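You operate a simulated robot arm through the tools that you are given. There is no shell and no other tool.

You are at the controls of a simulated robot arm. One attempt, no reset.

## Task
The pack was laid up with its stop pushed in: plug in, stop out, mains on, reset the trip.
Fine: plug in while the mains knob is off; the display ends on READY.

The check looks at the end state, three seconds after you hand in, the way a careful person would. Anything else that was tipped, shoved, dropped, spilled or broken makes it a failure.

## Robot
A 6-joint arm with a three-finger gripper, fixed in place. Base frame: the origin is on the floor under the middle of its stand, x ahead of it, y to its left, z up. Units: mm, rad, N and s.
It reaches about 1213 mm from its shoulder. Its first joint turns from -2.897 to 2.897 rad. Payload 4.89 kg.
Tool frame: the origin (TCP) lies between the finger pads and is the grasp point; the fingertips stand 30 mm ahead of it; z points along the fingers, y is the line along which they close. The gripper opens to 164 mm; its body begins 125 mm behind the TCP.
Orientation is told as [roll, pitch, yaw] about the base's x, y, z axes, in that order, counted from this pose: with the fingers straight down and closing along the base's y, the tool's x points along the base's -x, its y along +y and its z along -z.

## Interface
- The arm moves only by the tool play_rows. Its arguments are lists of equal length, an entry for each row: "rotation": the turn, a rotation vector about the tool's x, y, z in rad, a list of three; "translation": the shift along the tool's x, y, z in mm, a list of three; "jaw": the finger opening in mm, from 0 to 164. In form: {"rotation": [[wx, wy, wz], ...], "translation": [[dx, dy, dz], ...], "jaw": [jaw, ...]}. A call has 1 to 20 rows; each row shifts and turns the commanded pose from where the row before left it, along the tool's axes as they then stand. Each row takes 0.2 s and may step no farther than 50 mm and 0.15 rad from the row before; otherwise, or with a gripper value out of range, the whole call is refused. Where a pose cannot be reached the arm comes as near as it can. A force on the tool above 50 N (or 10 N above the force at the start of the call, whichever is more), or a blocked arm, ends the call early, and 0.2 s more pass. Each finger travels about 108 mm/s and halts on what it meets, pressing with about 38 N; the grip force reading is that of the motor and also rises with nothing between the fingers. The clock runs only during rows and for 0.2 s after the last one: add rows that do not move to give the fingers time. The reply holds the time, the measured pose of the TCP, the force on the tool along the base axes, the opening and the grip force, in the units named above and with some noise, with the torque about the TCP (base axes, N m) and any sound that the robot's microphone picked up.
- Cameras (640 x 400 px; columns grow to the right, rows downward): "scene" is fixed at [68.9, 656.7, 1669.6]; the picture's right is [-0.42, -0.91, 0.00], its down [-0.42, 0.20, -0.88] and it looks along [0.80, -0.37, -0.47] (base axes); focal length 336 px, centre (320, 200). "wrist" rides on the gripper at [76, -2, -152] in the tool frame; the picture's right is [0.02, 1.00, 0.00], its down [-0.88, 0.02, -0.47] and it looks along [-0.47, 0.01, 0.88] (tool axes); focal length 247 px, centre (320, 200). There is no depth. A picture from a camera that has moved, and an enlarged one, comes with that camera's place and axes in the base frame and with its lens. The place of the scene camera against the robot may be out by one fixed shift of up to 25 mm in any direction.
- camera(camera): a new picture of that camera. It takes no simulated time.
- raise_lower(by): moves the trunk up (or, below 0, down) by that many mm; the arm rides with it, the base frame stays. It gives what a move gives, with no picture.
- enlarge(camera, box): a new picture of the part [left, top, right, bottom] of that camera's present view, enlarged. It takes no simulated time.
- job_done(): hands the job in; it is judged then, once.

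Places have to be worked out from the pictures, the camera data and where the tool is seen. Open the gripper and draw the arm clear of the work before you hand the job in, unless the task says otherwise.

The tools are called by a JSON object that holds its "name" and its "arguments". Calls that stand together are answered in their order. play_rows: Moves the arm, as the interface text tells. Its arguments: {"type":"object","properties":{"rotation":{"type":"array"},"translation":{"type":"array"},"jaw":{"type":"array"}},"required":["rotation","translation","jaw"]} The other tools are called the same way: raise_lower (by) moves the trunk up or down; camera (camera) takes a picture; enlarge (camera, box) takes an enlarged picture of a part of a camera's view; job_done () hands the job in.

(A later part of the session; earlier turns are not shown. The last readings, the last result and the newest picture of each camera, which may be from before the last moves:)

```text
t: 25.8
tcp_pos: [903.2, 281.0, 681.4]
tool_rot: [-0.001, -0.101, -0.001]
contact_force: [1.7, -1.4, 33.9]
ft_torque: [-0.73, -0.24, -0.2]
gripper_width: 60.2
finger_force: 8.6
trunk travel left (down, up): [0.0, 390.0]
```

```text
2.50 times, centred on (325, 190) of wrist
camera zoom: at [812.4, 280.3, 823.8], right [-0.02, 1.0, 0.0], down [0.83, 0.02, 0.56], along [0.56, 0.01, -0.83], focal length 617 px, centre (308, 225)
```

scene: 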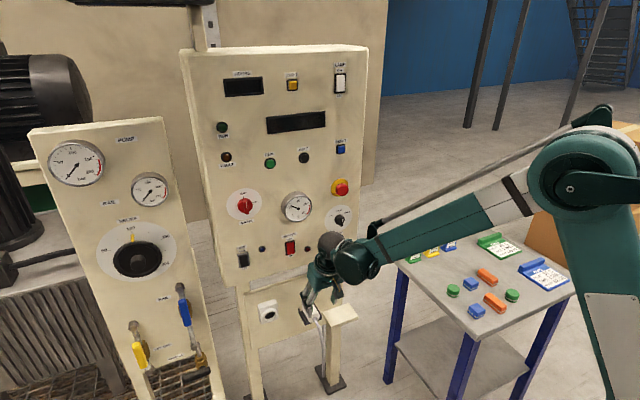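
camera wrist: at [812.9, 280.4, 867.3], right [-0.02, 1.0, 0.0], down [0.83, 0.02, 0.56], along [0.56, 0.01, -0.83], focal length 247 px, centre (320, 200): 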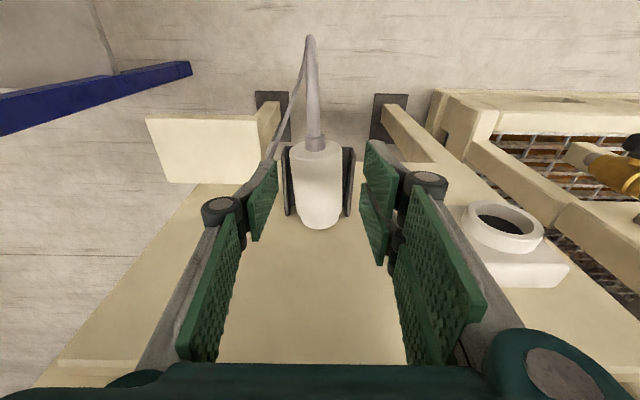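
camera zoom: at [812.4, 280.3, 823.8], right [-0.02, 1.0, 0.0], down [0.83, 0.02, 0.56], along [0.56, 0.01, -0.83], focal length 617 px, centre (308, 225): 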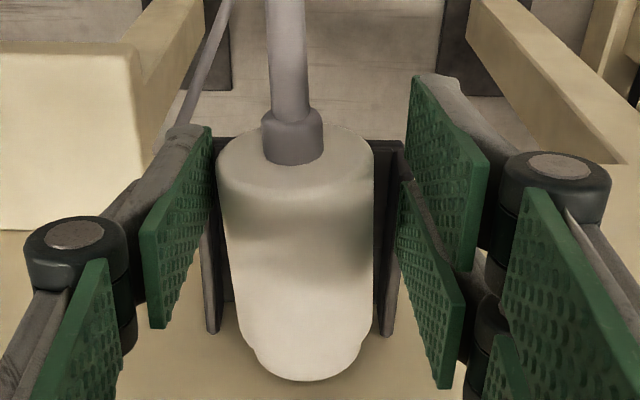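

Wall contact found: the wall tops are at tip height with TCP z≈681, about 5 mm below the plug's axis. I rise 2.5 mm off the walls and close.

{"name": "play_rows", "arguments": {"rotation": [[0, 0, 0], [0, 0, 0], [0, 0, 0], [0, 0, 0], [0, 0, 0], [0, 0, 0], [0, 0, 0], [0, 0, 0]], "translation": [[-0.25, 0, -2.5], [0, 0, 0], [0, 0, 0], [0, 0, 0], [0, 0, 0], [0, 0, 0], [0, 0, 0], [0, 0, 0]], "jaw": [60, 56, 52, 48, 44, 40, 36, 36]}}

{"name": "enlarge", "arguments": {"camera": "wrist", "box": [220, 110, 430, 270]}}

{"name": "enlarge", "arguments": {"camera": "scene", "box": [285, 280, 345, 330]}}

```text
t: 27.6
tcp_pos: [903.6, 281.4, 681.6]
tool_rot: [0.0, -0.1, 0.0]
contact_force: [0.3, -0.1, 0.4]
ft_torque: [0.0, 0.02, 0.02]
gripper_width: 46.6
finger_force: 38.4
trunk travel left (down, up): [0.0, 390.0]
```

```text
2.50 times, centred on (325, 190) of wrist
camera zoom: at [812.7, 280.4, 825.3], right [-0.02, 1.0, 0.0], down [0.83, 0.02, 0.56], along [0.56, 0.01, -0.83], focal length 617 px, centre (308, 225)
```

zoom: 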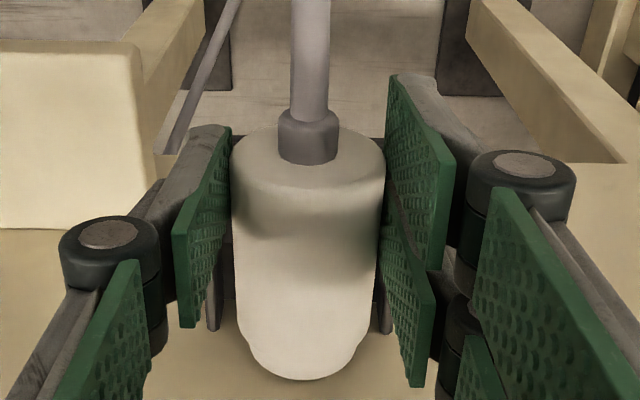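

```text
8.00 times, centred on (315, 305) of scene
camera zoom: at [68.9, 656.7, 1669.6], right [-0.42, -0.91, 0.0], down [-0.42, 0.2, -0.88], along [0.8, -0.37, -0.47], focal length 2685 px, centre (360, -640)
```

zoom: 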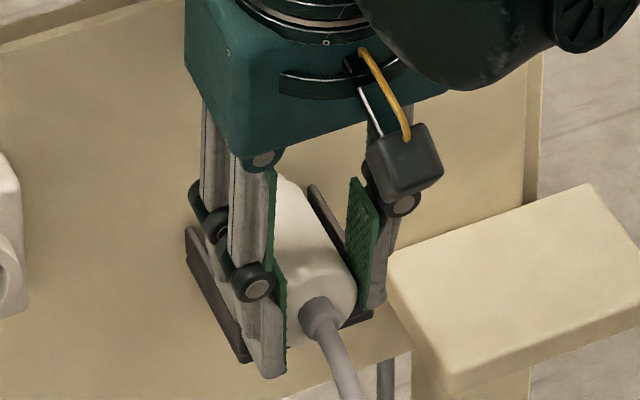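

Gripped at 46.6 mm with the tips below the plug's axis. I lift in small increments and check whether the grip holds.

{"name": "play_rows", "arguments": {"rotation": [[0, 0, 0], [0, 0, 0], [0, 0, 0]], "translation": [[-0.2, 0, -2], [-0.3, 0, -3], [-0.3, 0, -3]], "jaw": [36, 36, 36]}}

{"name": "enlarge", "arguments": {"camera": "wrist", "box": [220, 110, 430, 270]}}

{"name": "enlarge", "arguments": {"camera": "scene", "box": [285, 280, 345, 330]}}

```text
t: 28.4
tcp_pos: [903.4, 282.5, 690.5]
tool_rot: [0.0, -0.099, -0.001]
contact_force: [1.7, 0.9, -0.9]
ft_torque: [-0.02, 0.05, -0.02]
gripper_width: 46.7
finger_force: 38.0
trunk travel left (down, up): [0.0, 390.0]
```

```text
2.50 times, centred on (325, 190) of wrist
camera zoom: at [812.8, 280.0, 833.3], right [-0.02, 1.0, 0.0], down [0.83, 0.02, 0.56], along [0.56, 0.01, -0.83], focal length 617 px, centre (308, 225)
```

zoom: 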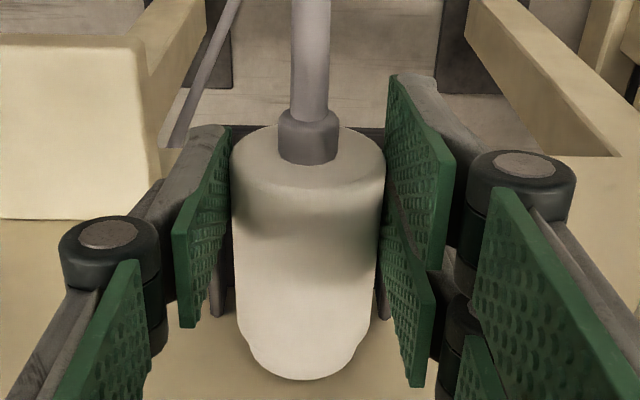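

```text
8.00 times, centred on (315, 305) of scene
camera zoom: at [68.9, 656.7, 1669.6], right [-0.42, -0.91, 0.0], down [-0.42, 0.2, -0.88], along [0.8, -0.37, -0.47], focal length 2685 px, centre (360, -640)
```

zoom: 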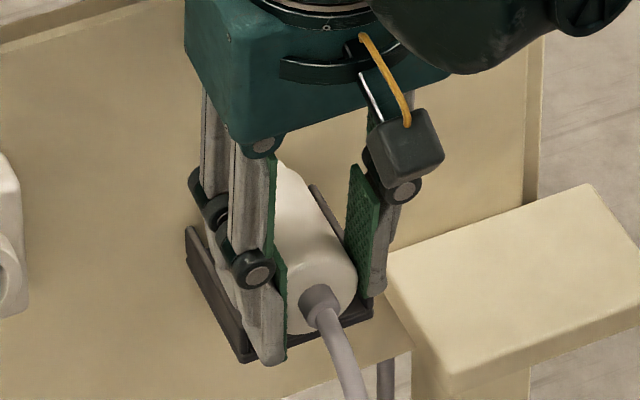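

The plug came up with the gripper, and its position in hand is unchanged. I keep lifting to clear the walls and then back away from the board.

{"name": "play_rows", "arguments": {"rotation": [[0, 0, 0], [0, 0, 0], [0, 0, 0], [0, 0, 0], [0, 0, 0], [0, 0, 0], [0, 0, 0], [0, 0, 0]], "translation": [[-0.4, 0, -4], [-0.4, 0, -4], [-0.5, 0, -5], [-0.5, 0, -5], [-0.5, 0, -5], [-0.5, 0, -5], [-0.5, 0, -5], [0, 0, 0]], "jaw": [36, 36, 36, 36, 36, 36, 36, 36]}}

{"name": "enlarge", "arguments": {"camera": "wrist", "box": [220, 110, 430, 270]}}

{"name": "enlarge", "arguments": {"camera": "scene", "box": [265, 260, 345, 330]}}

```text
t: 30.2
tcp_pos: [903.9, 280.9, 722.4]
tool_rot: [0.001, -0.101, 0.0]
contact_force: [-0.4, -0.2, -0.7]
ft_torque: [-0.01, 0.07, 0.03]
gripper_width: 46.9
finger_force: 38.4
trunk travel left (down, up): [0.0, 390.0]
```

```text
2.50 times, centred on (325, 190) of wrist
camera zoom: at [813.0, 279.7, 866.6], right [-0.02, 1.0, 0.0], down [0.83, 0.02, 0.56], along [0.56, 0.01, -0.83], focal length 617 px, centre (308, 225)
```

zoom: 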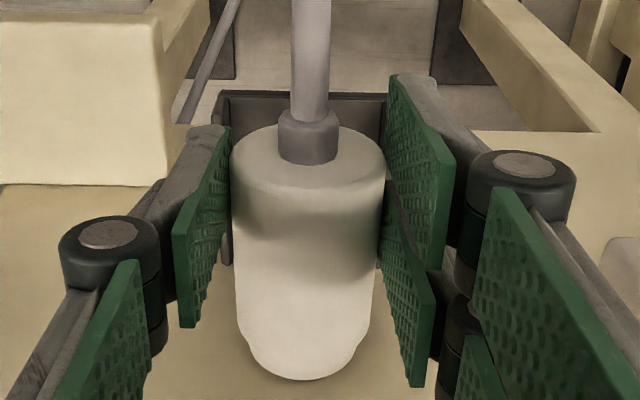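

```text
5.71 times, centred on (305, 295) of scene
camera zoom: at [68.9, 656.7, 1669.6], right [-0.42, -0.91, 0.0], down [-0.42, 0.2, -0.88], along [0.8, -0.37, -0.47], focal length 1918 px, centre (406, -343)
```

zoom: 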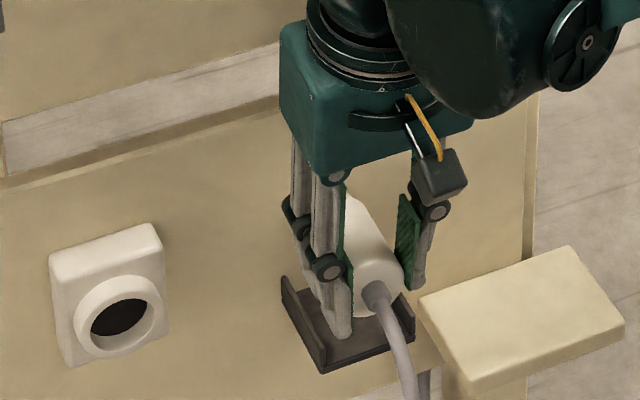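

The plug is clear of the tray and now near socket height. I retreat 45 mm from the board and then move 160 mm to the left in small steps to stand in front of the socket.

{"name": "play_rows", "arguments": {"rotation": [[0, 0, 0], [0, 0, 0], [0, 0, 0], [0, 0, 0], [0, 0, 0], [0, 0, 0], [0, 0, 0], [0, 0, 0], [0, 0, 0], [0, 0, 0], [0, 0, 0], [0, 0, 0]], "translation": [[14.9, 0, -1.5], [14.9, 0, -1.5], [14.9, 0, -1.5], [0, 20, 0], [0, 20, 0], [0, 20, 0], [0, 20, 0], [0, 20, 0], [0, 20, 0], [0, 20, 0], [0, 20, 0], [0, 0, 0]], "jaw": [36, 36, 36, 36, 36, 36, 36, 36, 36, 36, 36, 36]}}

{"name": "camera", "arguments": {"camera": "wrist"}}

{"name": "enlarge", "arguments": {"camera": "scene", "box": [220, 250, 345, 340]}}

```text
t: 32.8
tcp_pos: [860.3, 443.0, 723.8]
tool_rot: [0.0, -0.098, -0.001]
contact_force: [-0.7, 0.1, -1.4]
ft_torque: [-0.01, 0.04, 0.01]
gripper_width: 46.9
finger_force: 37.8
trunk travel left (down, up): [0.0, 390.0]
```

```text
taken
camera wrist: at [769.2, 441.3, 867.0], right [-0.02, 1.0, 0.0], down [0.83, 0.02, 0.56], along [0.56, 0.01, -0.83], focal length 247 px, centre (320, 200)
```

wrist: 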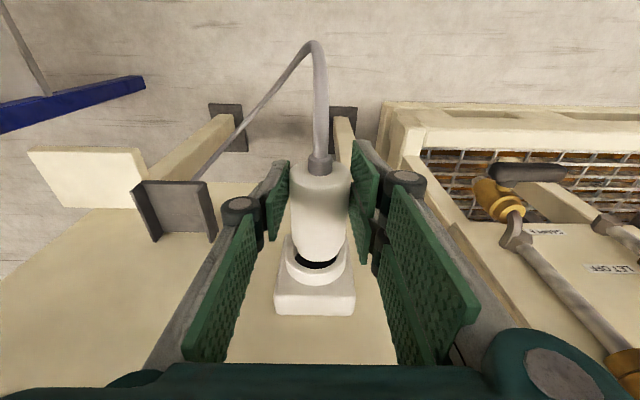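

```text
4.44 times, centred on (282, 295) of scene
camera zoom: at [68.9, 656.7, 1669.6], right [-0.42, -0.91, 0.0], down [-0.42, 0.2, -0.88], along [0.8, -0.37, -0.47], focal length 1492 px, centre (487, -222)
```

zoom: 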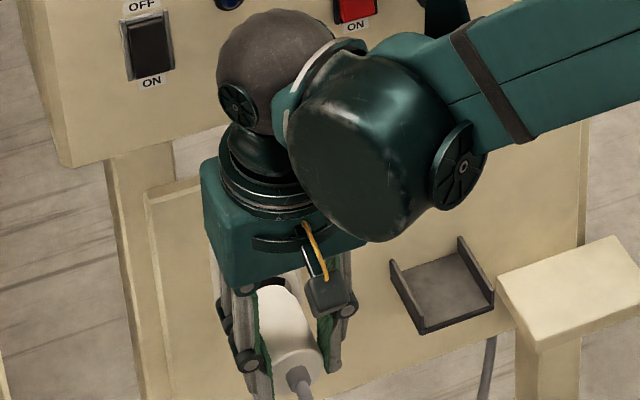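

{"name": "enlarge", "arguments": {"camera": "wrist", "box": [260, 150, 380, 330]}}

{"name": "enlarge", "arguments": {"camera": "scene", "box": [255, 290, 315, 335]}}

```text
2.22 times, centred on (320, 240) of wrist
camera zoom: at [769.2, 441.3, 867.0], right [-0.02, 1.0, 0.0], down [0.83, 0.02, 0.56], along [0.56, 0.01, -0.83], focal length 549 px, centre (320, 111)
```

zoom: 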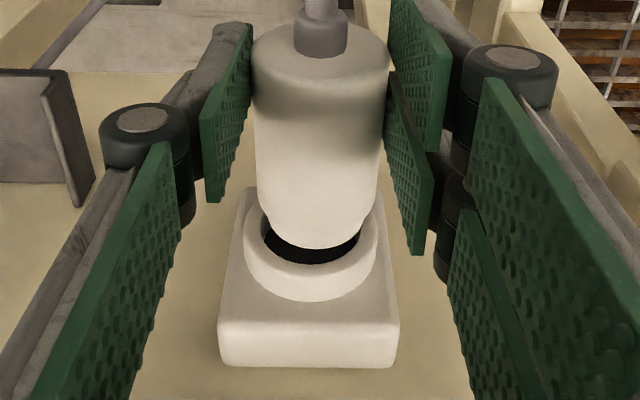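

```text
8.89 times, centred on (285, 312) of scene
camera zoom: at [68.9, 656.7, 1669.6], right [-0.42, -0.91, 0.0], down [-0.42, 0.2, -0.88], along [0.8, -0.37, -0.47], focal length 2984 px, centre (631, -800)
```

zoom: 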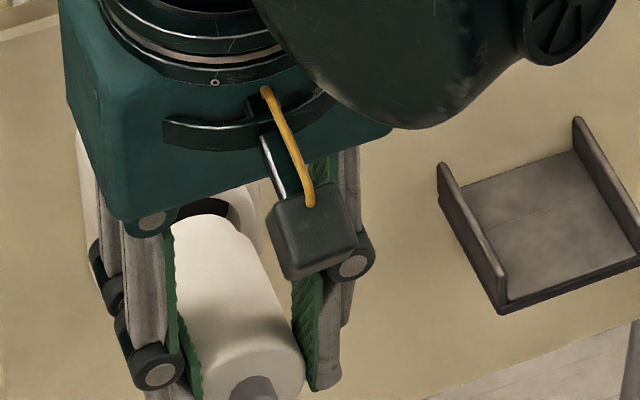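

The plug is in front of the socket: relative to the ring it sits about 2.2 mm too far to +y, with yaw good and height within a couple of mm. I correct y and creep forward about 8 mm to bring the nose close to the ring, then compare outlines.

{"name": "play_rows", "arguments": {"rotation": [[0, 0, 0], [0, 0, 0], [0, 0, 0], [0, 0, 0], [0, 0, 0], [0, 0, 0]], "translation": [[0, -2.2, 0], [-2, 0, 0.2], [-2, 0, 0.2], [-2, 0, 0.2], [-2, 0, 0.2], [0, 0, 0]], "jaw": [36, 36, 36, 36, 36, 36]}}

{"name": "enlarge", "arguments": {"camera": "wrist", "box": [270, 180, 370, 280]}}

```text
t: 34.2
tcp_pos: [867.7, 439.4, 723.9]
tool_rot: [-0.001, -0.099, 0.0]
contact_force: [-1.3, -0.4, -1.3]
ft_torque: [0.01, 0.03, -0.02]
gripper_width: 46.7
finger_force: 37.7
trunk travel left (down, up): [0.0, 390.0]
```

```text
4.00 times, centred on (320, 230) of wrist
camera zoom: at [776.4, 438.1, 866.5], right [-0.02, 1.0, 0.0], down [0.83, 0.02, 0.56], along [0.56, 0.01, -0.83], focal length 988 px, centre (320, 80)
```

zoom: 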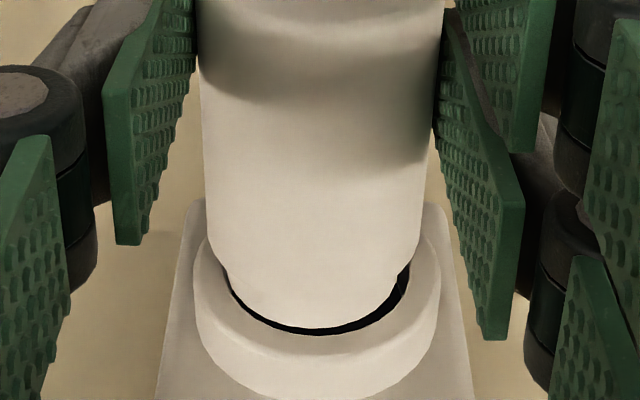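

The nose is at the mouth of the ring, about 1 mm left of centre, with a thin crescent of the hole showing. I shift +1.1 mm in y and creep forward 4 mm while watching the force.

{"name": "play_rows", "arguments": {"rotation": [[0, 0, 0], [0, 0, 0], [0, 0, 0], [0, 0, 0]], "translation": [[0, 1.1, 0], [-2, 0, 0.2], [-2, 0, 0.2], [0, 0, 0]], "jaw": [36, 36, 36, 36]}}

{"name": "enlarge", "arguments": {"camera": "wrist", "box": [270, 180, 370, 280]}}

```text
t: 35.2
tcp_pos: [872.4, 439.6, 723.0]
tool_rot: [0.0, -0.1, 0.001]
contact_force: [-0.4, -0.3, -1.2]
ft_torque: [0.02, 0.04, 0.01]
gripper_width: 46.7
finger_force: 38.0
trunk travel left (down, up): [0.0, 390.0]
```

```text
4.00 times, centred on (320, 230) of wrist
camera zoom: at [780.0, 439.1, 866.7], right [-0.02, 1.0, 0.0], down [0.83, 0.02, 0.56], along [0.56, 0.01, -0.83], focal length 988 px, centre (320, 80)
```

zoom: 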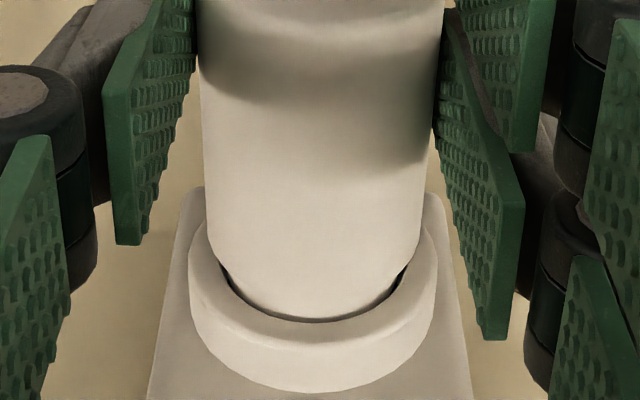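

No force and the ring rim now occludes the nose front, so the nose is entering the hole, centred. I keep pushing forward in 2 mm steps.

{"name": "play_rows", "arguments": {"rotation": [[0, 0, 0], [0, 0, 0], [0, 0, 0], [0, 0, 0]], "translation": [[-2, 0, 0.2], [-2, 0, 0.2], [-2, 0, 0.2], [0, 0, 0]], "jaw": [36, 36, 36, 36]}}

{"name": "enlarge", "arguments": {"camera": "wrist", "box": [270, 180, 370, 280]}}

```text
t: 36.2
tcp_pos: [877.5, 440.5, 723.6]
tool_rot: [0.0, -0.1, 0.001]
contact_force: [0.3, 0.4, -1.2]
ft_torque: [0.02, 0.05, 0.0]
gripper_width: 46.9
finger_force: 38.0
trunk travel left (down, up): [0.0, 390.0]
```

```text
4.00 times, centred on (320, 230) of wrist
camera zoom: at [785.9, 439.7, 867.0], right [-0.02, 1.0, 0.0], down [0.83, 0.02, 0.56], along [0.56, 0.01, -0.83], focal length 988 px, centre (320, 80)
```

zoom: 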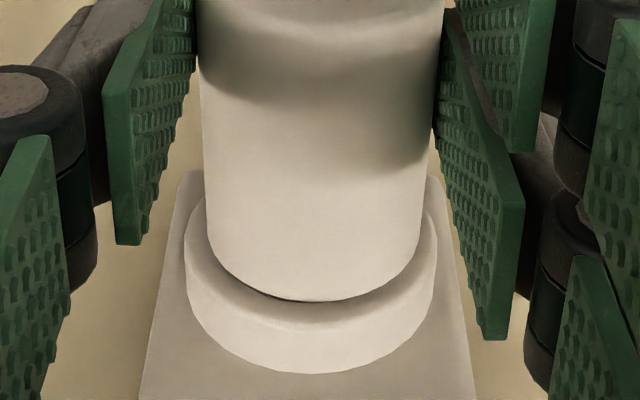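

The nose is fully inside with no force; the body shoulder is nearly at the ring. I continue pushing in small steps until it seats.

{"name": "play_rows", "arguments": {"rotation": [[0, 0, 0], [0, 0, 0], [0, 0, 0], [0, 0, 0]], "translation": [[-2, 0, 0.2], [-2, 0, 0.2], [-2, 0, 0.2], [0, 0, 0]], "jaw": [36, 36, 36, 36]}}

{"name": "enlarge", "arguments": {"camera": "wrist", "box": [270, 150, 370, 280]}}

```text
t: 37.2
tcp_pos: [881.3, 439.9, 723.5]
tool_rot: [0.002, -0.099, 0.0]
contact_force: [-31.8, -9.3, -11.5]
ft_torque: [-0.2, 1.07, -0.04]
gripper_width: 46.9
finger_force: 38.2
trunk travel left (down, up): [0.0, 390.0]
heard: snap
```

```text
3.08 times, centred on (320, 215) of wrist
camera zoom: at [791.0, 439.2, 866.9], right [-0.02, 1.0, 0.0], down [0.83, 0.02, 0.56], along [0.56, 0.01, -0.83], focal length 760 px, centre (320, 154)
```

zoom: 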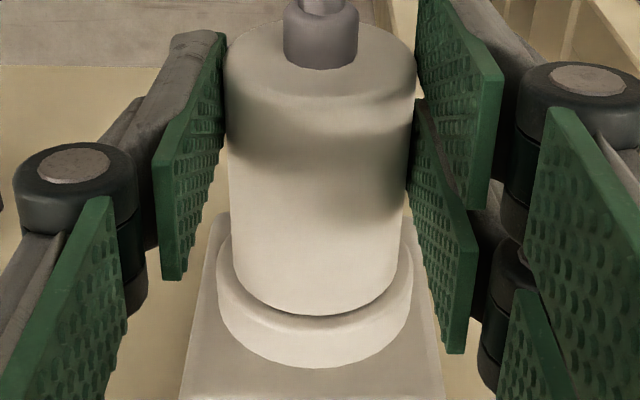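

A snap was heard and the force rose to about 32 N, so the plug has latched. I open the fingers and draw straight back from the board.

{"name": "play_rows", "arguments": {"rotation": [[0, 0, 0], [0, 0, 0], [0, 0, 0], [0, 0, 0], [0, 0, 0], [0, 0, 0], [0, 0, 0], [0, 0, 0], [0, 0, 0], [0, 0, 0]], "translation": [[1.5, 0, -0.15], [0, 0, 0], [0, 0, 0], [0, 0, 0], [15, 0, -1.5], [20, 0, -2], [30, 0, -3], [40, 0, -4], [40, 0, -4], [40, 0, -4]], "jaw": [36, 60, 90, 90, 90, 90, 90, 90, 90, 90]}}

{"name": "camera", "arguments": {"camera": "wrist"}}

{"name": "camera", "arguments": {"camera": "scene"}}

```text
t: 39.4
tcp_pos: [695.7, 438.4, 722.1]
tool_rot: [0.0, -0.099, 0.001]
contact_force: [1.3, -0.1, -1.0]
ft_torque: [-0.01, 0.19, -0.01]
gripper_width: 90.0
finger_force: 0.1
trunk travel left (down, up): [0.0, 390.0]
```

```text
taken
camera wrist: at [605.0, 437.2, 865.9], right [-0.02, 1.0, 0.0], down [0.83, 0.02, 0.56], along [0.56, 0.01, -0.83], focal length 247 px, centre (320, 200)
```

wrist: 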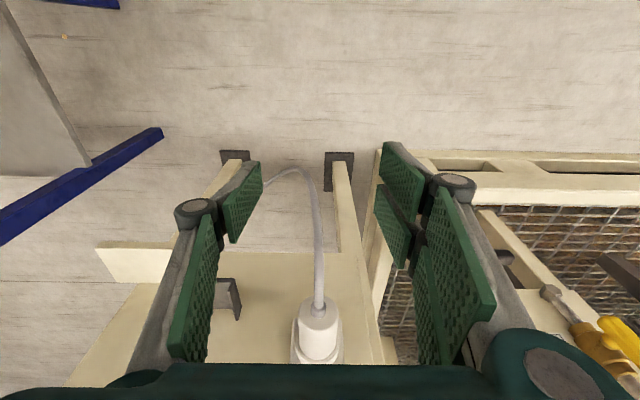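

```text
taken
```

scene: 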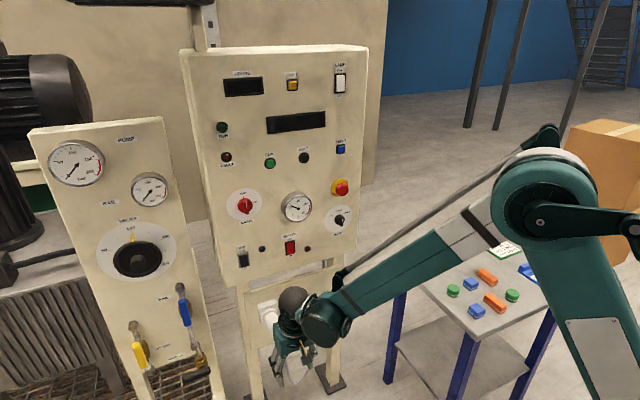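

The plug is seated in the socket and the gripper is clear. Next is the stop: I raise the trunk by 175 mm and then tilt the tool level for a close look at the panel.

{"name": "raise_lower", "arguments": {"by": 175}}

{"name": "play_rows", "arguments": {"rotation": [[0, -0.14, 0], [0, -0.14, 0], [0, -0.14, 0], [0, -0.14, 0], [0, -0.14, 0], [0, -0.14, 0], [0, -0.14, 0], [0, 0, 0], [0, 0, 0], [0, 0, 0], [0, 0, 0], [0, 0, 0], [0, 0, 0], [0, 0, 0], [0, 0, 0]], "translation": [[0, 0, 0], [0, 0, 0], [0, 0, 0], [0, 0, 0], [0, 0, 0], [0, 0, 0], [0, 0, 0], [-28.1, -29.8, -14.5], [-28.1, -29.8, -14.5], [-28.1, -29.8, -14.5], [-28.1, -29.8, -14.5], [-28.1, -29.8, -14.5], [-28.1, -29.8, -14.5], [-28.1, -29.8, -14.5], [-28.1, -29.8, -14.5]], "jaw": [90, 90, 90, 90, 90, 90, 90, 90, 90, 90, 90, 90, 90, 90, 90]}}

{"name": "camera", "arguments": {"camera": "wrist"}}

{"name": "camera", "arguments": {"camera": "scene"}}

```text
t: 41.3
tcp_pos: [696.0, 438.1, 898.4]
tool_rot: [0.001, -0.098, 0.0]
contact_force: [0.6, 0.0, -0.3]
ft_torque: [0.01, -0.02, 0.0]
gripper_width: 90.1
finger_force: 0.0
trunk travel left (down, up): [-175.0, 215.0]
```

```text
t: 44.5
tcp_pos: [701.9, 206.1, 1166.1]
tool_rot: [-0.001, -1.081, 0.002]
contact_force: [1.7, 1.9, -0.9]
ft_torque: [-0.08, 0.07, -0.18]
gripper_width: 89.5
finger_force: 0.2
out of reach, approached as far as the arm can: row 7
trunk travel left (down, up): [-175.0, 215.0]
```

```text
taken
camera wrist: at [532.4, 205.1, 1168.7], right [-0.01, 1.0, -0.02], down [0.0, 0.02, 1.0], along [1.0, 0.01, 0.0], focal length 247 px, centre (320, 200)
```

wrist: 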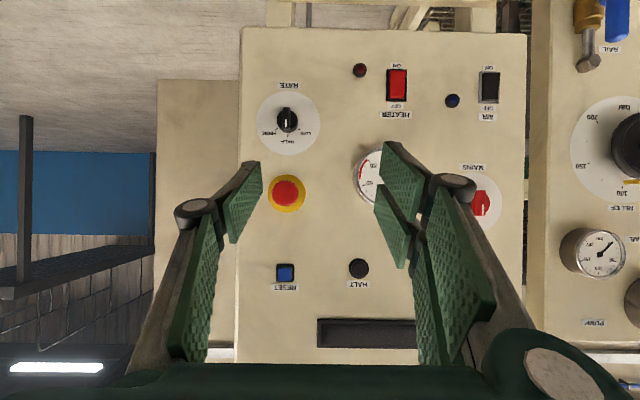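

```text
taken
```

scene: 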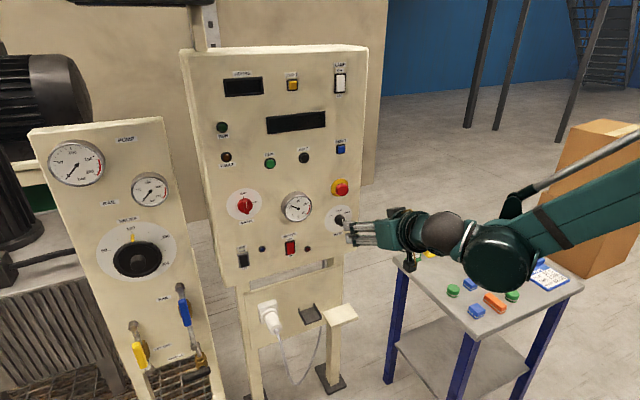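

{"name": "enlarge", "arguments": {"camera": "wrist", "box": [240, 150, 340, 230]}}

{"name": "enlarge", "arguments": {"camera": "scene", "box": [240, 280, 360, 370]}}

{"name": "enlarge", "arguments": {"camera": "scene", "box": [300, 130, 370, 250]}}

```text
5.00 times, centred on (290, 190) of wrist
camera zoom: at [532.4, 205.1, 1168.7], right [-0.01, 1.0, -0.02], down [0.0, 0.02, 1.0], along [1.0, 0.01, 0.0], focal length 1235 px, centre (470, 250)
```

zoom: 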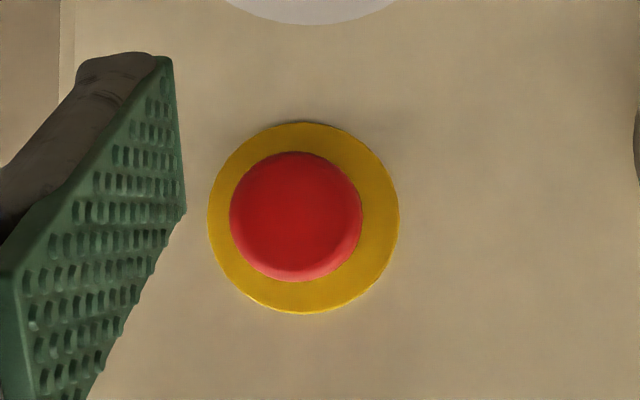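

```text
4.44 times, centred on (300, 325) of scene
camera zoom: at [68.9, 656.7, 1669.6], right [-0.42, -0.91, 0.0], down [-0.42, 0.2, -0.88], along [0.8, -0.37, -0.47], focal length 1492 px, centre (409, -356)
```

zoom: 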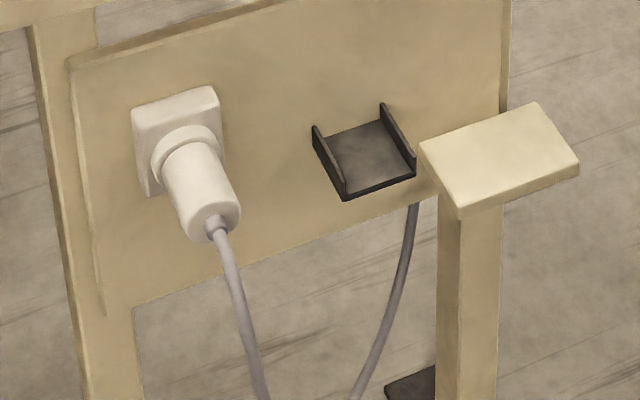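

```text
3.33 times, centred on (335, 190) of scene
camera zoom: at [68.9, 656.7, 1669.6], right [-0.42, -0.91, 0.0], down [-0.42, 0.2, -0.88], along [0.8, -0.37, -0.47], focal length 1119 px, centre (270, 233)
```

zoom: 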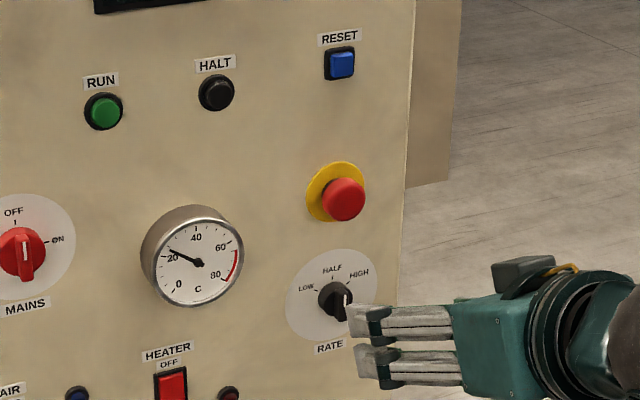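

The plug is seated and upright in the socket. The stop's axis is at about y≈152, z≈1159, with a cap about 43 mm across protruding about 25–30 mm from the panel. I level the tool fully (fingers along +x) and move to a pre-grasp in front of the cap.

{"name": "play_rows", "arguments": {"rotation": [[0, -0.1225, 0], [0, -0.1225, 0], [0, -0.1225, 0], [0, -0.1225, 0], [0, 0, 0], [0, 0, 0], [0, 0, 0], [0, 0, 0]], "translation": [[0, 0, 0], [0, 0, 0], [0, 0, 0], [0, 0, 0], [1.8, -13.5, 38], [1.8, -13.5, 38], [1.8, -13.5, 38], [1.8, -13.5, 38]], "jaw": [70, 70, 70, 70, 70, 70, 70, 70]}}

{"name": "camera", "arguments": {"camera": "wrist"}}

{"name": "enlarge", "arguments": {"camera": "scene", "box": [290, 130, 410, 250]}}

```text
t: 46.3
tcp_pos: [857.5, 154.0, 1157.5]
tool_rot: [-0.966, -1.569, 0.968]
contact_force: [-1.9, 0.9, -0.7]
ft_torque: [-0.01, 0.07, -0.09]
gripper_width: 70.0
finger_force: 0.1
trunk travel left (down, up): [-175.0, 215.0]
```

```text
taken
camera wrist: at [705.1, 152.6, 1079.7], right [0.0, 1.0, -0.02], down [-0.47, 0.02, 0.88], along [0.88, 0.01, 0.47], focal length 247 px, centre (320, 200)
```

wrist: 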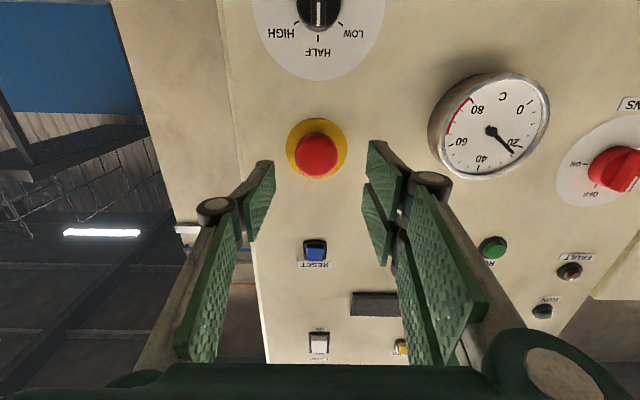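

```text
3.33 times, centred on (350, 190) of scene
camera zoom: at [68.9, 656.7, 1669.6], right [-0.42, -0.91, 0.0], down [-0.42, 0.2, -0.88], along [0.8, -0.37, -0.47], focal length 1119 px, centre (220, 233)
```

zoom: 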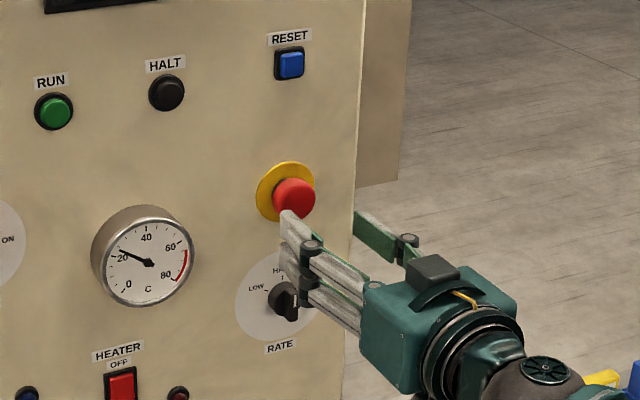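

{"name": "enlarge", "arguments": {"camera": "wrist", "box": [270, 100, 370, 190]}}

```text
4.44 times, centred on (320, 145) of wrist
camera zoom: at [705.1, 152.6, 1079.7], right [0.0, 1.0, -0.02], down [-0.47, 0.02, 0.88], along [0.88, 0.01, 0.47], focal length 1098 px, centre (320, 444)
```

zoom: 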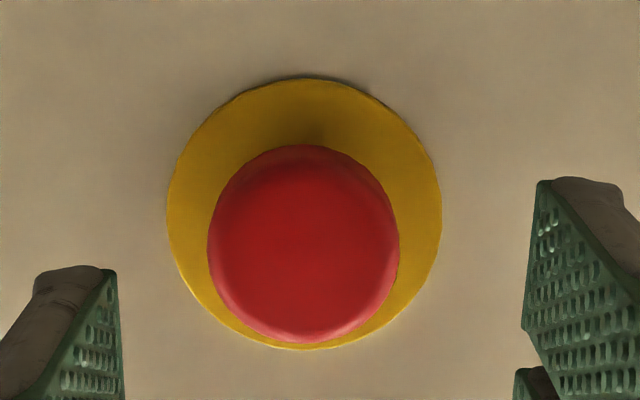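

The close view puts the cap axis at about y≈150.5, z≈1154.5. I centre on it and advance until the tips are alongside the cap.

{"name": "play_rows", "arguments": {"rotation": [[0, 0, 0], [0, 0, 0], [0, 0, 0], [0, 0, 0], [0, 0, 0], [0, 0, 0]], "translation": [[2.5, -3.2, 0], [0, 0, 20], [0, 0, 20], [0, 0, 10], [0, 0, 8], [0, 0, 0]], "jaw": [70, 70, 70, 70, 70, 70]}}

{"name": "enlarge", "arguments": {"camera": "wrist", "box": [230, 100, 410, 250]}}

{"name": "enlarge", "arguments": {"camera": "scene", "box": [310, 160, 380, 220]}}

```text
t: 47.7
tcp_pos: [916.0, 149.1, 1153.9]
tool_rot: [-0.08, -1.569, 0.079]
contact_force: [0.4, -0.3, -0.9]
ft_torque: [0.04, -0.02, 0.02]
gripper_width: 70.1
finger_force: 0.1
trunk travel left (down, up): [-175.0, 215.0]
```

```text
2.67 times, centred on (320, 175) of wrist
camera zoom: at [763.7, 148.1, 1076.4], right [0.0, 1.0, -0.02], down [-0.47, 0.02, 0.88], along [0.88, 0.01, 0.47], focal length 659 px, centre (320, 267)
```

zoom: 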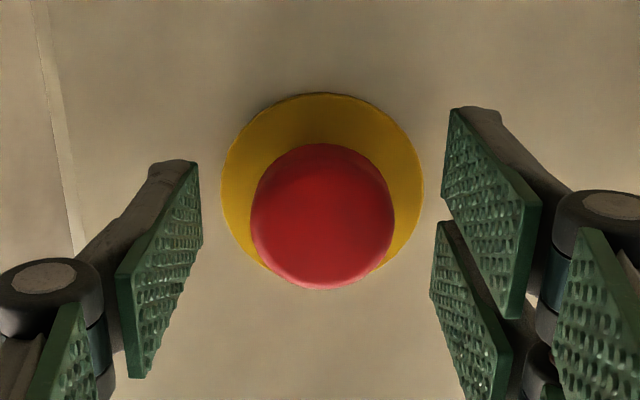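

```text
6.67 times, centred on (345, 190) of scene
camera zoom: at [68.9, 656.7, 1669.6], right [-0.42, -0.91, 0.0], down [-0.42, 0.2, -0.88], along [0.8, -0.37, -0.47], focal length 2238 px, centre (153, 267)
```

zoom: 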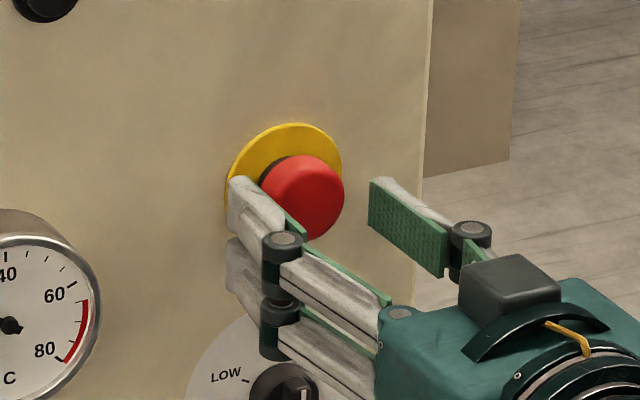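

The cap is centred between the fingers. I advance 5 mm more, then close on it.

{"name": "play_rows", "arguments": {"rotation": [[0, 0, 0], [0, 0, 0], [0, 0, 0], [0, 0, 0], [0, 0, 0], [0, 0, 0], [0, 0, 0], [0, 0, 0]], "translation": [[0, 1, 3], [0, 0, 2], [0, 0, 0], [0, 0, 0], [0, 0, 0], [0, 0, 0], [0, 0, 0], [0, 0, 0]], "jaw": [70, 70, 60, 50, 44, 38, 34, 34]}}

{"name": "enlarge", "arguments": {"camera": "wrist", "box": [230, 100, 410, 250]}}

{"name": "enlarge", "arguments": {"camera": "scene", "box": [310, 160, 380, 220]}}

```text
t: 49.5
tcp_pos: [920.6, 150.4, 1153.8]
tool_rot: [-0.086, -1.571, 0.085]
contact_force: [-0.3, -0.7, -0.2]
ft_torque: [0.0, 0.03, 0.03]
gripper_width: 42.3
finger_force: 44.8
trunk travel left (down, up): [-175.0, 215.0]
```

```text
2.67 times, centred on (320, 175) of wrist
camera zoom: at [768.5, 149.0, 1076.4], right [0.0, 1.0, -0.02], down [-0.47, 0.02, 0.88], along [0.88, 0.01, 0.47], focal length 659 px, centre (320, 267)
```

zoom: 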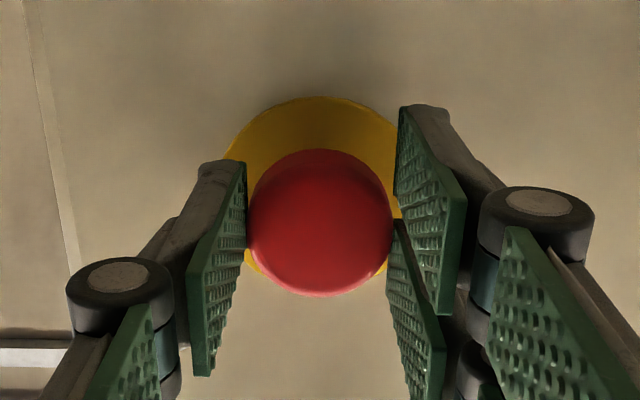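

```text
6.67 times, centred on (345, 190) of scene
camera zoom: at [68.9, 656.7, 1669.6], right [-0.42, -0.91, 0.0], down [-0.42, 0.2, -0.88], along [0.8, -0.37, -0.47], focal length 2238 px, centre (153, 267)
```

zoom: 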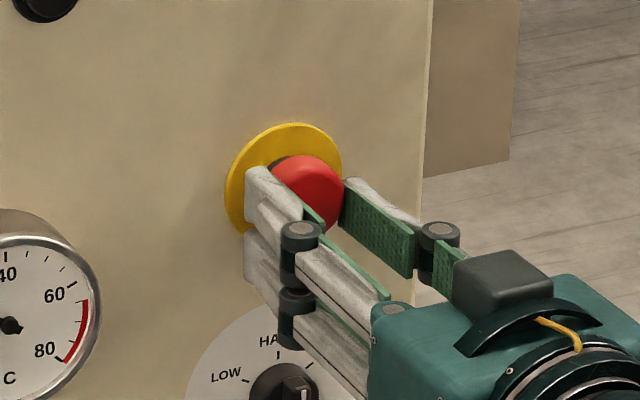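

The cap is gripped (42.3 mm). I pull straight out gently, a few mm, and watch the force and sound.

{"name": "play_rows", "arguments": {"rotation": [[0, 0, 0], [0, 0, 0], [0, 0, 0], [0, 0, 0], [0, 0, 0]], "translation": [[0, 0, -1], [0, 0, -1], [0, 0, -1], [0, 0, -1], [0, 0, 0]], "jaw": [34, 34, 34, 34, 34]}}

{"name": "enlarge", "arguments": {"camera": "wrist", "box": [230, 100, 410, 250]}}

{"name": "enlarge", "arguments": {"camera": "scene", "box": [310, 160, 380, 220]}}

```text
t: 50.7
tcp_pos: [915.9, 149.2, 1151.9]
tool_rot: [0.282, -1.571, -0.281]
contact_force: [1.8, -3.8, 12.7]
ft_torque: [0.02, -0.35, -0.11]
gripper_width: 42.8
finger_force: 45.3
trunk travel left (down, up): [-175.0, 215.0]
```

```text
2.67 times, centred on (320, 175) of wrist
camera zoom: at [764.5, 149.0, 1076.2], right [0.0, 1.0, -0.02], down [-0.47, 0.02, 0.88], along [0.88, 0.01, 0.47], focal length 659 px, centre (320, 267)
```

zoom: 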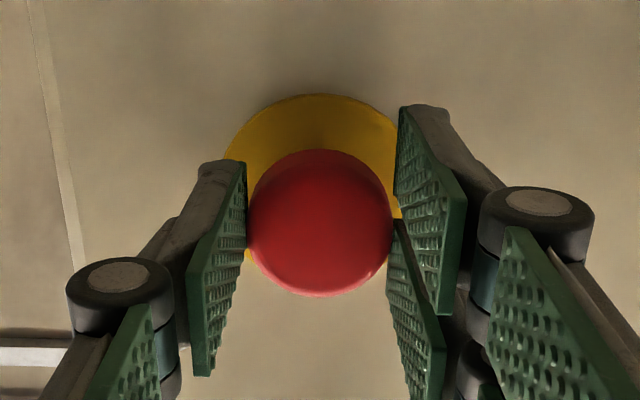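

```text
6.67 times, centred on (345, 190) of scene
camera zoom: at [68.9, 656.7, 1669.6], right [-0.42, -0.91, 0.0], down [-0.42, 0.2, -0.88], along [0.8, -0.37, -0.47], focal length 2238 px, centre (153, 267)
```

zoom: 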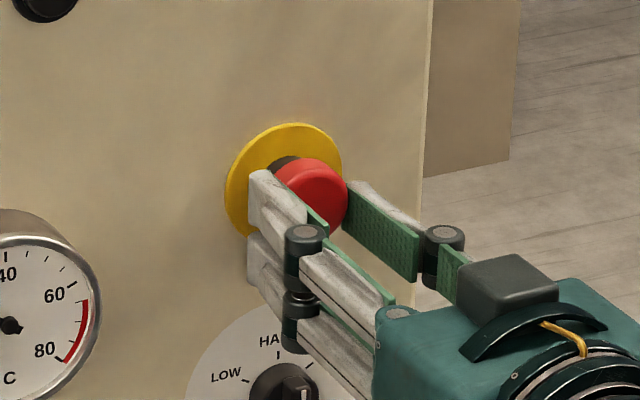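

The cap is coming out with the gripper (the black stem is now more visible) at low axial force. I keep pulling gently.

{"name": "play_rows", "arguments": {"rotation": [[0, 0, 0], [0, 0, 0], [0, 0, 0], [0, 0, 0], [0, 0, 0]], "translation": [[-1, 0, -1], [0, 0, -1], [0, 0, -1], [0, 0, -1], [0, 0, 0]], "jaw": [34, 34, 34, 34, 34]}}

{"name": "enlarge", "arguments": {"camera": "wrist", "box": [230, 100, 410, 250]}}

{"name": "enlarge", "arguments": {"camera": "scene", "box": [310, 160, 380, 220]}}

```text
t: 51.9
tcp_pos: [911.2, 149.6, 1153.6]
tool_rot: [0.52, -1.57, -0.52]
contact_force: [-1.5, -9.9, 4.4]
ft_torque: [0.01, -0.15, -0.26]
gripper_width: 42.2
finger_force: 45.2
trunk travel left (down, up): [-175.0, 215.0]
heard: click
```

```text
2.67 times, centred on (320, 175) of wrist
camera zoom: at [760.1, 149.1, 1076.2], right [0.0, 1.0, -0.02], down [-0.47, 0.02, 0.88], along [0.88, 0.01, 0.47], focal length 659 px, centre (320, 267)
```

zoom: 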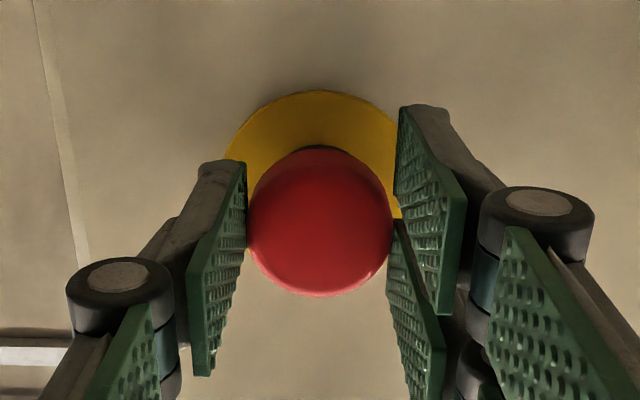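

```text
6.67 times, centred on (345, 190) of scene
camera zoom: at [68.9, 656.7, 1669.6], right [-0.42, -0.91, 0.0], down [-0.42, 0.2, -0.88], along [0.8, -0.37, -0.47], focal length 2238 px, centre (153, 267)
```

zoom: 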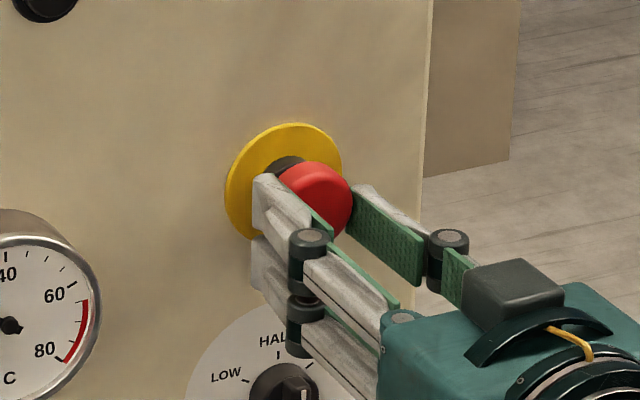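

A click was heard; the stop is out. I pull 1.5 mm more to confirm it is at its end, then open the fingers and withdraw straight back.

{"name": "play_rows", "arguments": {"rotation": [[0, 0, 0], [0, 0, 0], [0, 0, 0]], "translation": [[0, 0, -1], [0, 0, -0.5], [0, 0, 0]], "jaw": [34, 34, 34]}}

{"name": "play_rows", "arguments": {"rotation": [[0, 0, 0], [0, 0, 0], [0, 0, 0], [0, 0, 0], [0, 0, 0], [0, 0, 0], [0, 0, 0]], "translation": [[0, 0, 0], [0, 0, 0], [0, 0, -10], [0, 0, -20], [0, 0, -30], [0, 0, -30], [0, 0, -30]], "jaw": [50, 70, 70, 70, 70, 70, 70]}}

{"name": "enlarge", "arguments": {"camera": "wrist", "box": [230, 80, 410, 230]}}

{"name": "camera", "arguments": {"camera": "scene"}}

```text
t: 52.7
tcp_pos: [910.9, 150.6, 1153.1]
tool_rot: [0.731, -1.57, -0.731]
contact_force: [-3.0, -11.3, 9.3]
ft_torque: [0.04, -0.26, -0.34]
gripper_width: 42.3
finger_force: 44.6
trunk travel left (down, up): [-175.0, 215.0]
```

```text
t: 54.3
tcp_pos: [792.1, 150.2, 1153.6]
tool_rot: [-0.067, -1.568, 0.065]
contact_force: [1.2, -0.2, -0.1]
ft_torque: [0.03, -0.11, 0.03]
gripper_width: 70.3
finger_force: 0.0
trunk travel left (down, up): [-175.0, 215.0]
```

```text
2.67 times, centred on (320, 155) of wrist
camera zoom: at [639.7, 149.7, 1076.8], right [0.0, 1.0, -0.02], down [-0.47, 0.02, 0.88], along [0.88, 0.01, 0.47], focal length 659 px, centre (320, 320)
```

zoom: 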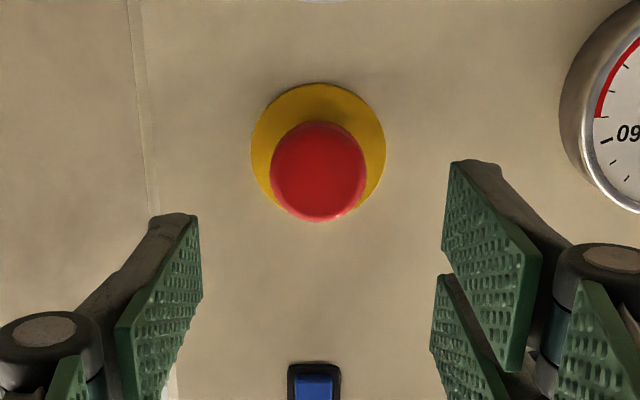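

```text
taken
```

scene: 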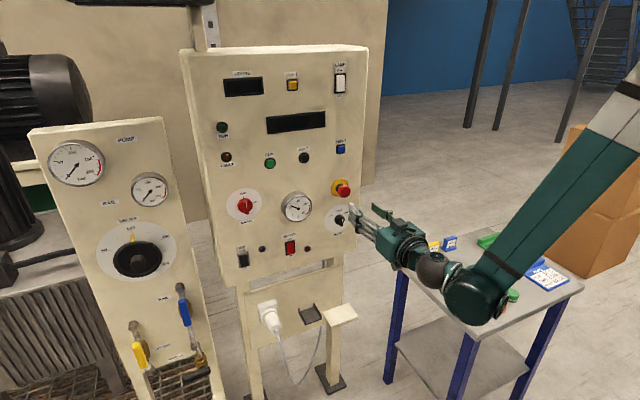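

The stop cap is visibly out. Next is the mains knob (near y≈478, z≈1170): I slide left at this safe distance and take a close look at its handle.

{"name": "play_rows", "arguments": {"rotation": [[0, 0, 0], [0, 0, 0], [0, 0, 0], [0, 0, 0], [0, 0, 0], [0, 0, 0], [0, 0, 0], [0, 0, 0]], "translation": [[-2, 41, 0], [-2, 41, 0], [-2, 41, 0], [-2, 41, 0], [-2, 41, 0], [-2, 41, 0], [-2, 41, 0], [-2, 41, 0]], "jaw": [70, 70, 70, 70, 70, 70, 70, 70]}}

{"name": "camera", "arguments": {"camera": "wrist"}}

{"name": "enlarge", "arguments": {"camera": "scene", "box": [200, 140, 320, 250]}}

```text
t: 56.1
tcp_pos: [790.6, 477.4, 1171.4]
tool_rot: [0.643, -1.569, -0.642]
contact_force: [0.5, -1.6, 0.1]
ft_torque: [0.01, 0.1, 0.25]
gripper_width: 69.8
finger_force: 0.2
trunk travel left (down, up): [-175.0, 215.0]
```

```text
taken
camera wrist: at [638.4, 478.1, 1093.6], right [0.0, 1.0, -0.02], down [-0.47, 0.02, 0.88], along [0.88, 0.01, 0.47], focal length 247 px, centre (320, 200)
```

wrist: 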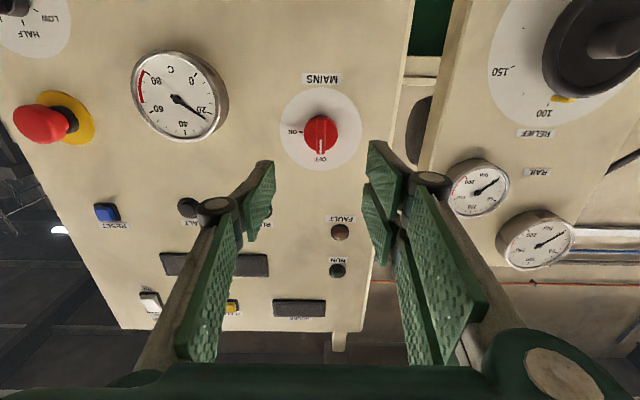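

```text
3.64 times, centred on (260, 195) of scene
camera zoom: at [68.9, 656.7, 1669.6], right [-0.42, -0.91, 0.0], down [-0.42, 0.2, -0.88], along [0.8, -0.37, -0.47], focal length 1221 px, centre (538, 218)
```

zoom: 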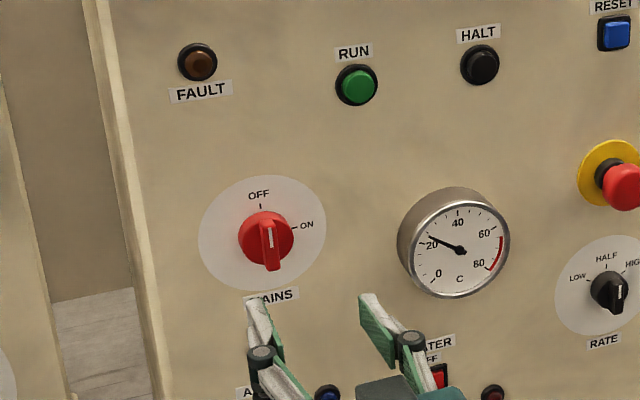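

{"name": "enlarge", "arguments": {"camera": "wrist", "box": [270, 70, 370, 180]}}

{"name": "enlarge", "arguments": {"camera": "scene", "box": [225, 180, 275, 230]}}

```text
3.64 times, centred on (320, 125) of wrist
camera zoom: at [638.4, 478.1, 1093.6], right [0.0, 1.0, -0.02], down [-0.47, 0.02, 0.88], along [0.88, 0.01, 0.47], focal length 898 px, centre (320, 473)
```

zoom: 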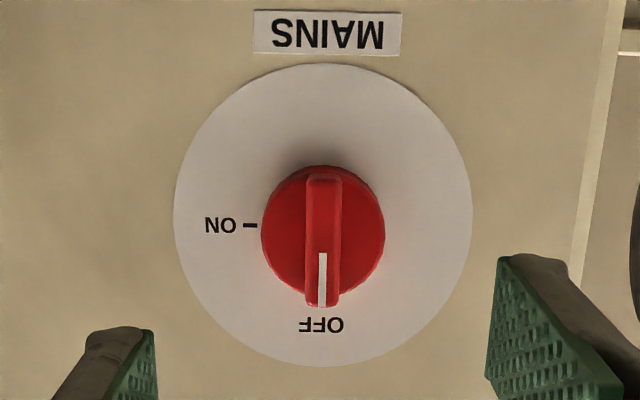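

```text
8.00 times, centred on (250, 205) of scene
camera zoom: at [68.9, 656.7, 1669.6], right [-0.42, -0.91, 0.0], down [-0.42, 0.2, -0.88], along [0.8, -0.37, -0.47], focal length 2685 px, centre (880, 160)
```

zoom: 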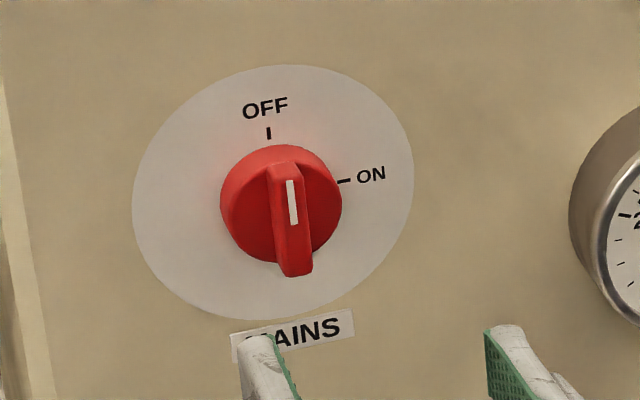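

The knob's bar handle is vertical with its white mark at OFF (about 12 mm wide, 41 mm long, centred near y≈480, z≈1164, front at x≈926). I move in front of it and narrow the fingers.

{"name": "play_rows", "arguments": {"rotation": [[0, 0, 0], [0, 0, 0], [0, 0, 0]], "translation": [[3.5, 1.5, 38], [3, 1.5, 38], [0, 0, 0]], "jaw": [50, 40, 40]}}

{"name": "enlarge", "arguments": {"camera": "wrist", "box": [250, 90, 390, 220]}}

{"name": "enlarge", "arguments": {"camera": "scene", "box": [225, 180, 285, 240]}}

```text
t: 56.9
tcp_pos: [868.4, 481.7, 1162.9]
tool_rot: [-0.194, -1.57, 0.195]
contact_force: [-0.7, 0.0, -0.1]
ft_torque: [0.01, -0.05, -0.04]
gripper_width: 40.1
finger_force: 0.0
trunk travel left (down, up): [-175.0, 215.0]
```

```text
3.08 times, centred on (320, 155) of wrist
camera zoom: at [716.9, 481.1, 1086.0], right [0.0, 1.0, -0.02], down [-0.47, 0.02, 0.88], along [0.88, 0.01, 0.47], focal length 760 px, centre (320, 338)
```

zoom: 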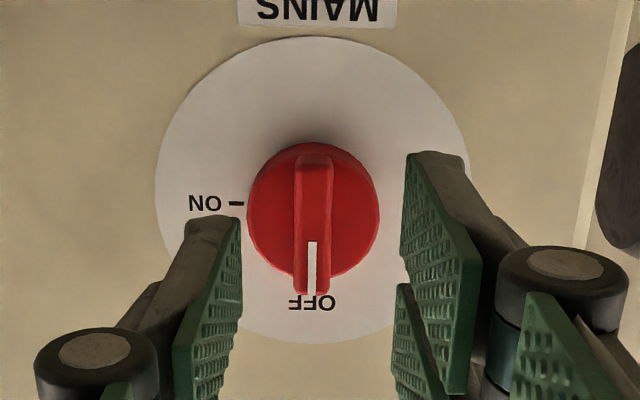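

```text
6.67 times, centred on (255, 210) of scene
camera zoom: at [68.9, 656.7, 1669.6], right [-0.42, -0.91, 0.0], down [-0.42, 0.2, -0.88], along [0.8, -0.37, -0.47], focal length 2238 px, centre (753, 133)
```

zoom: 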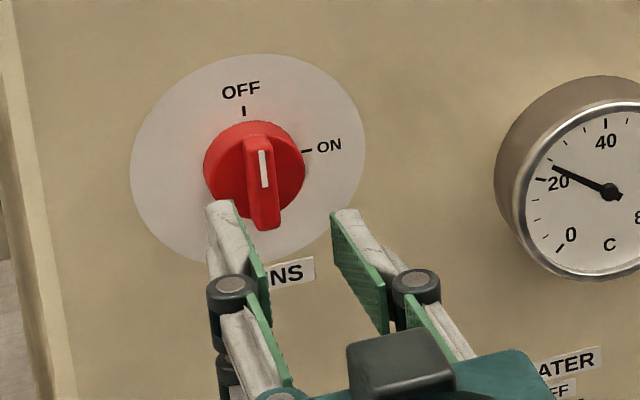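

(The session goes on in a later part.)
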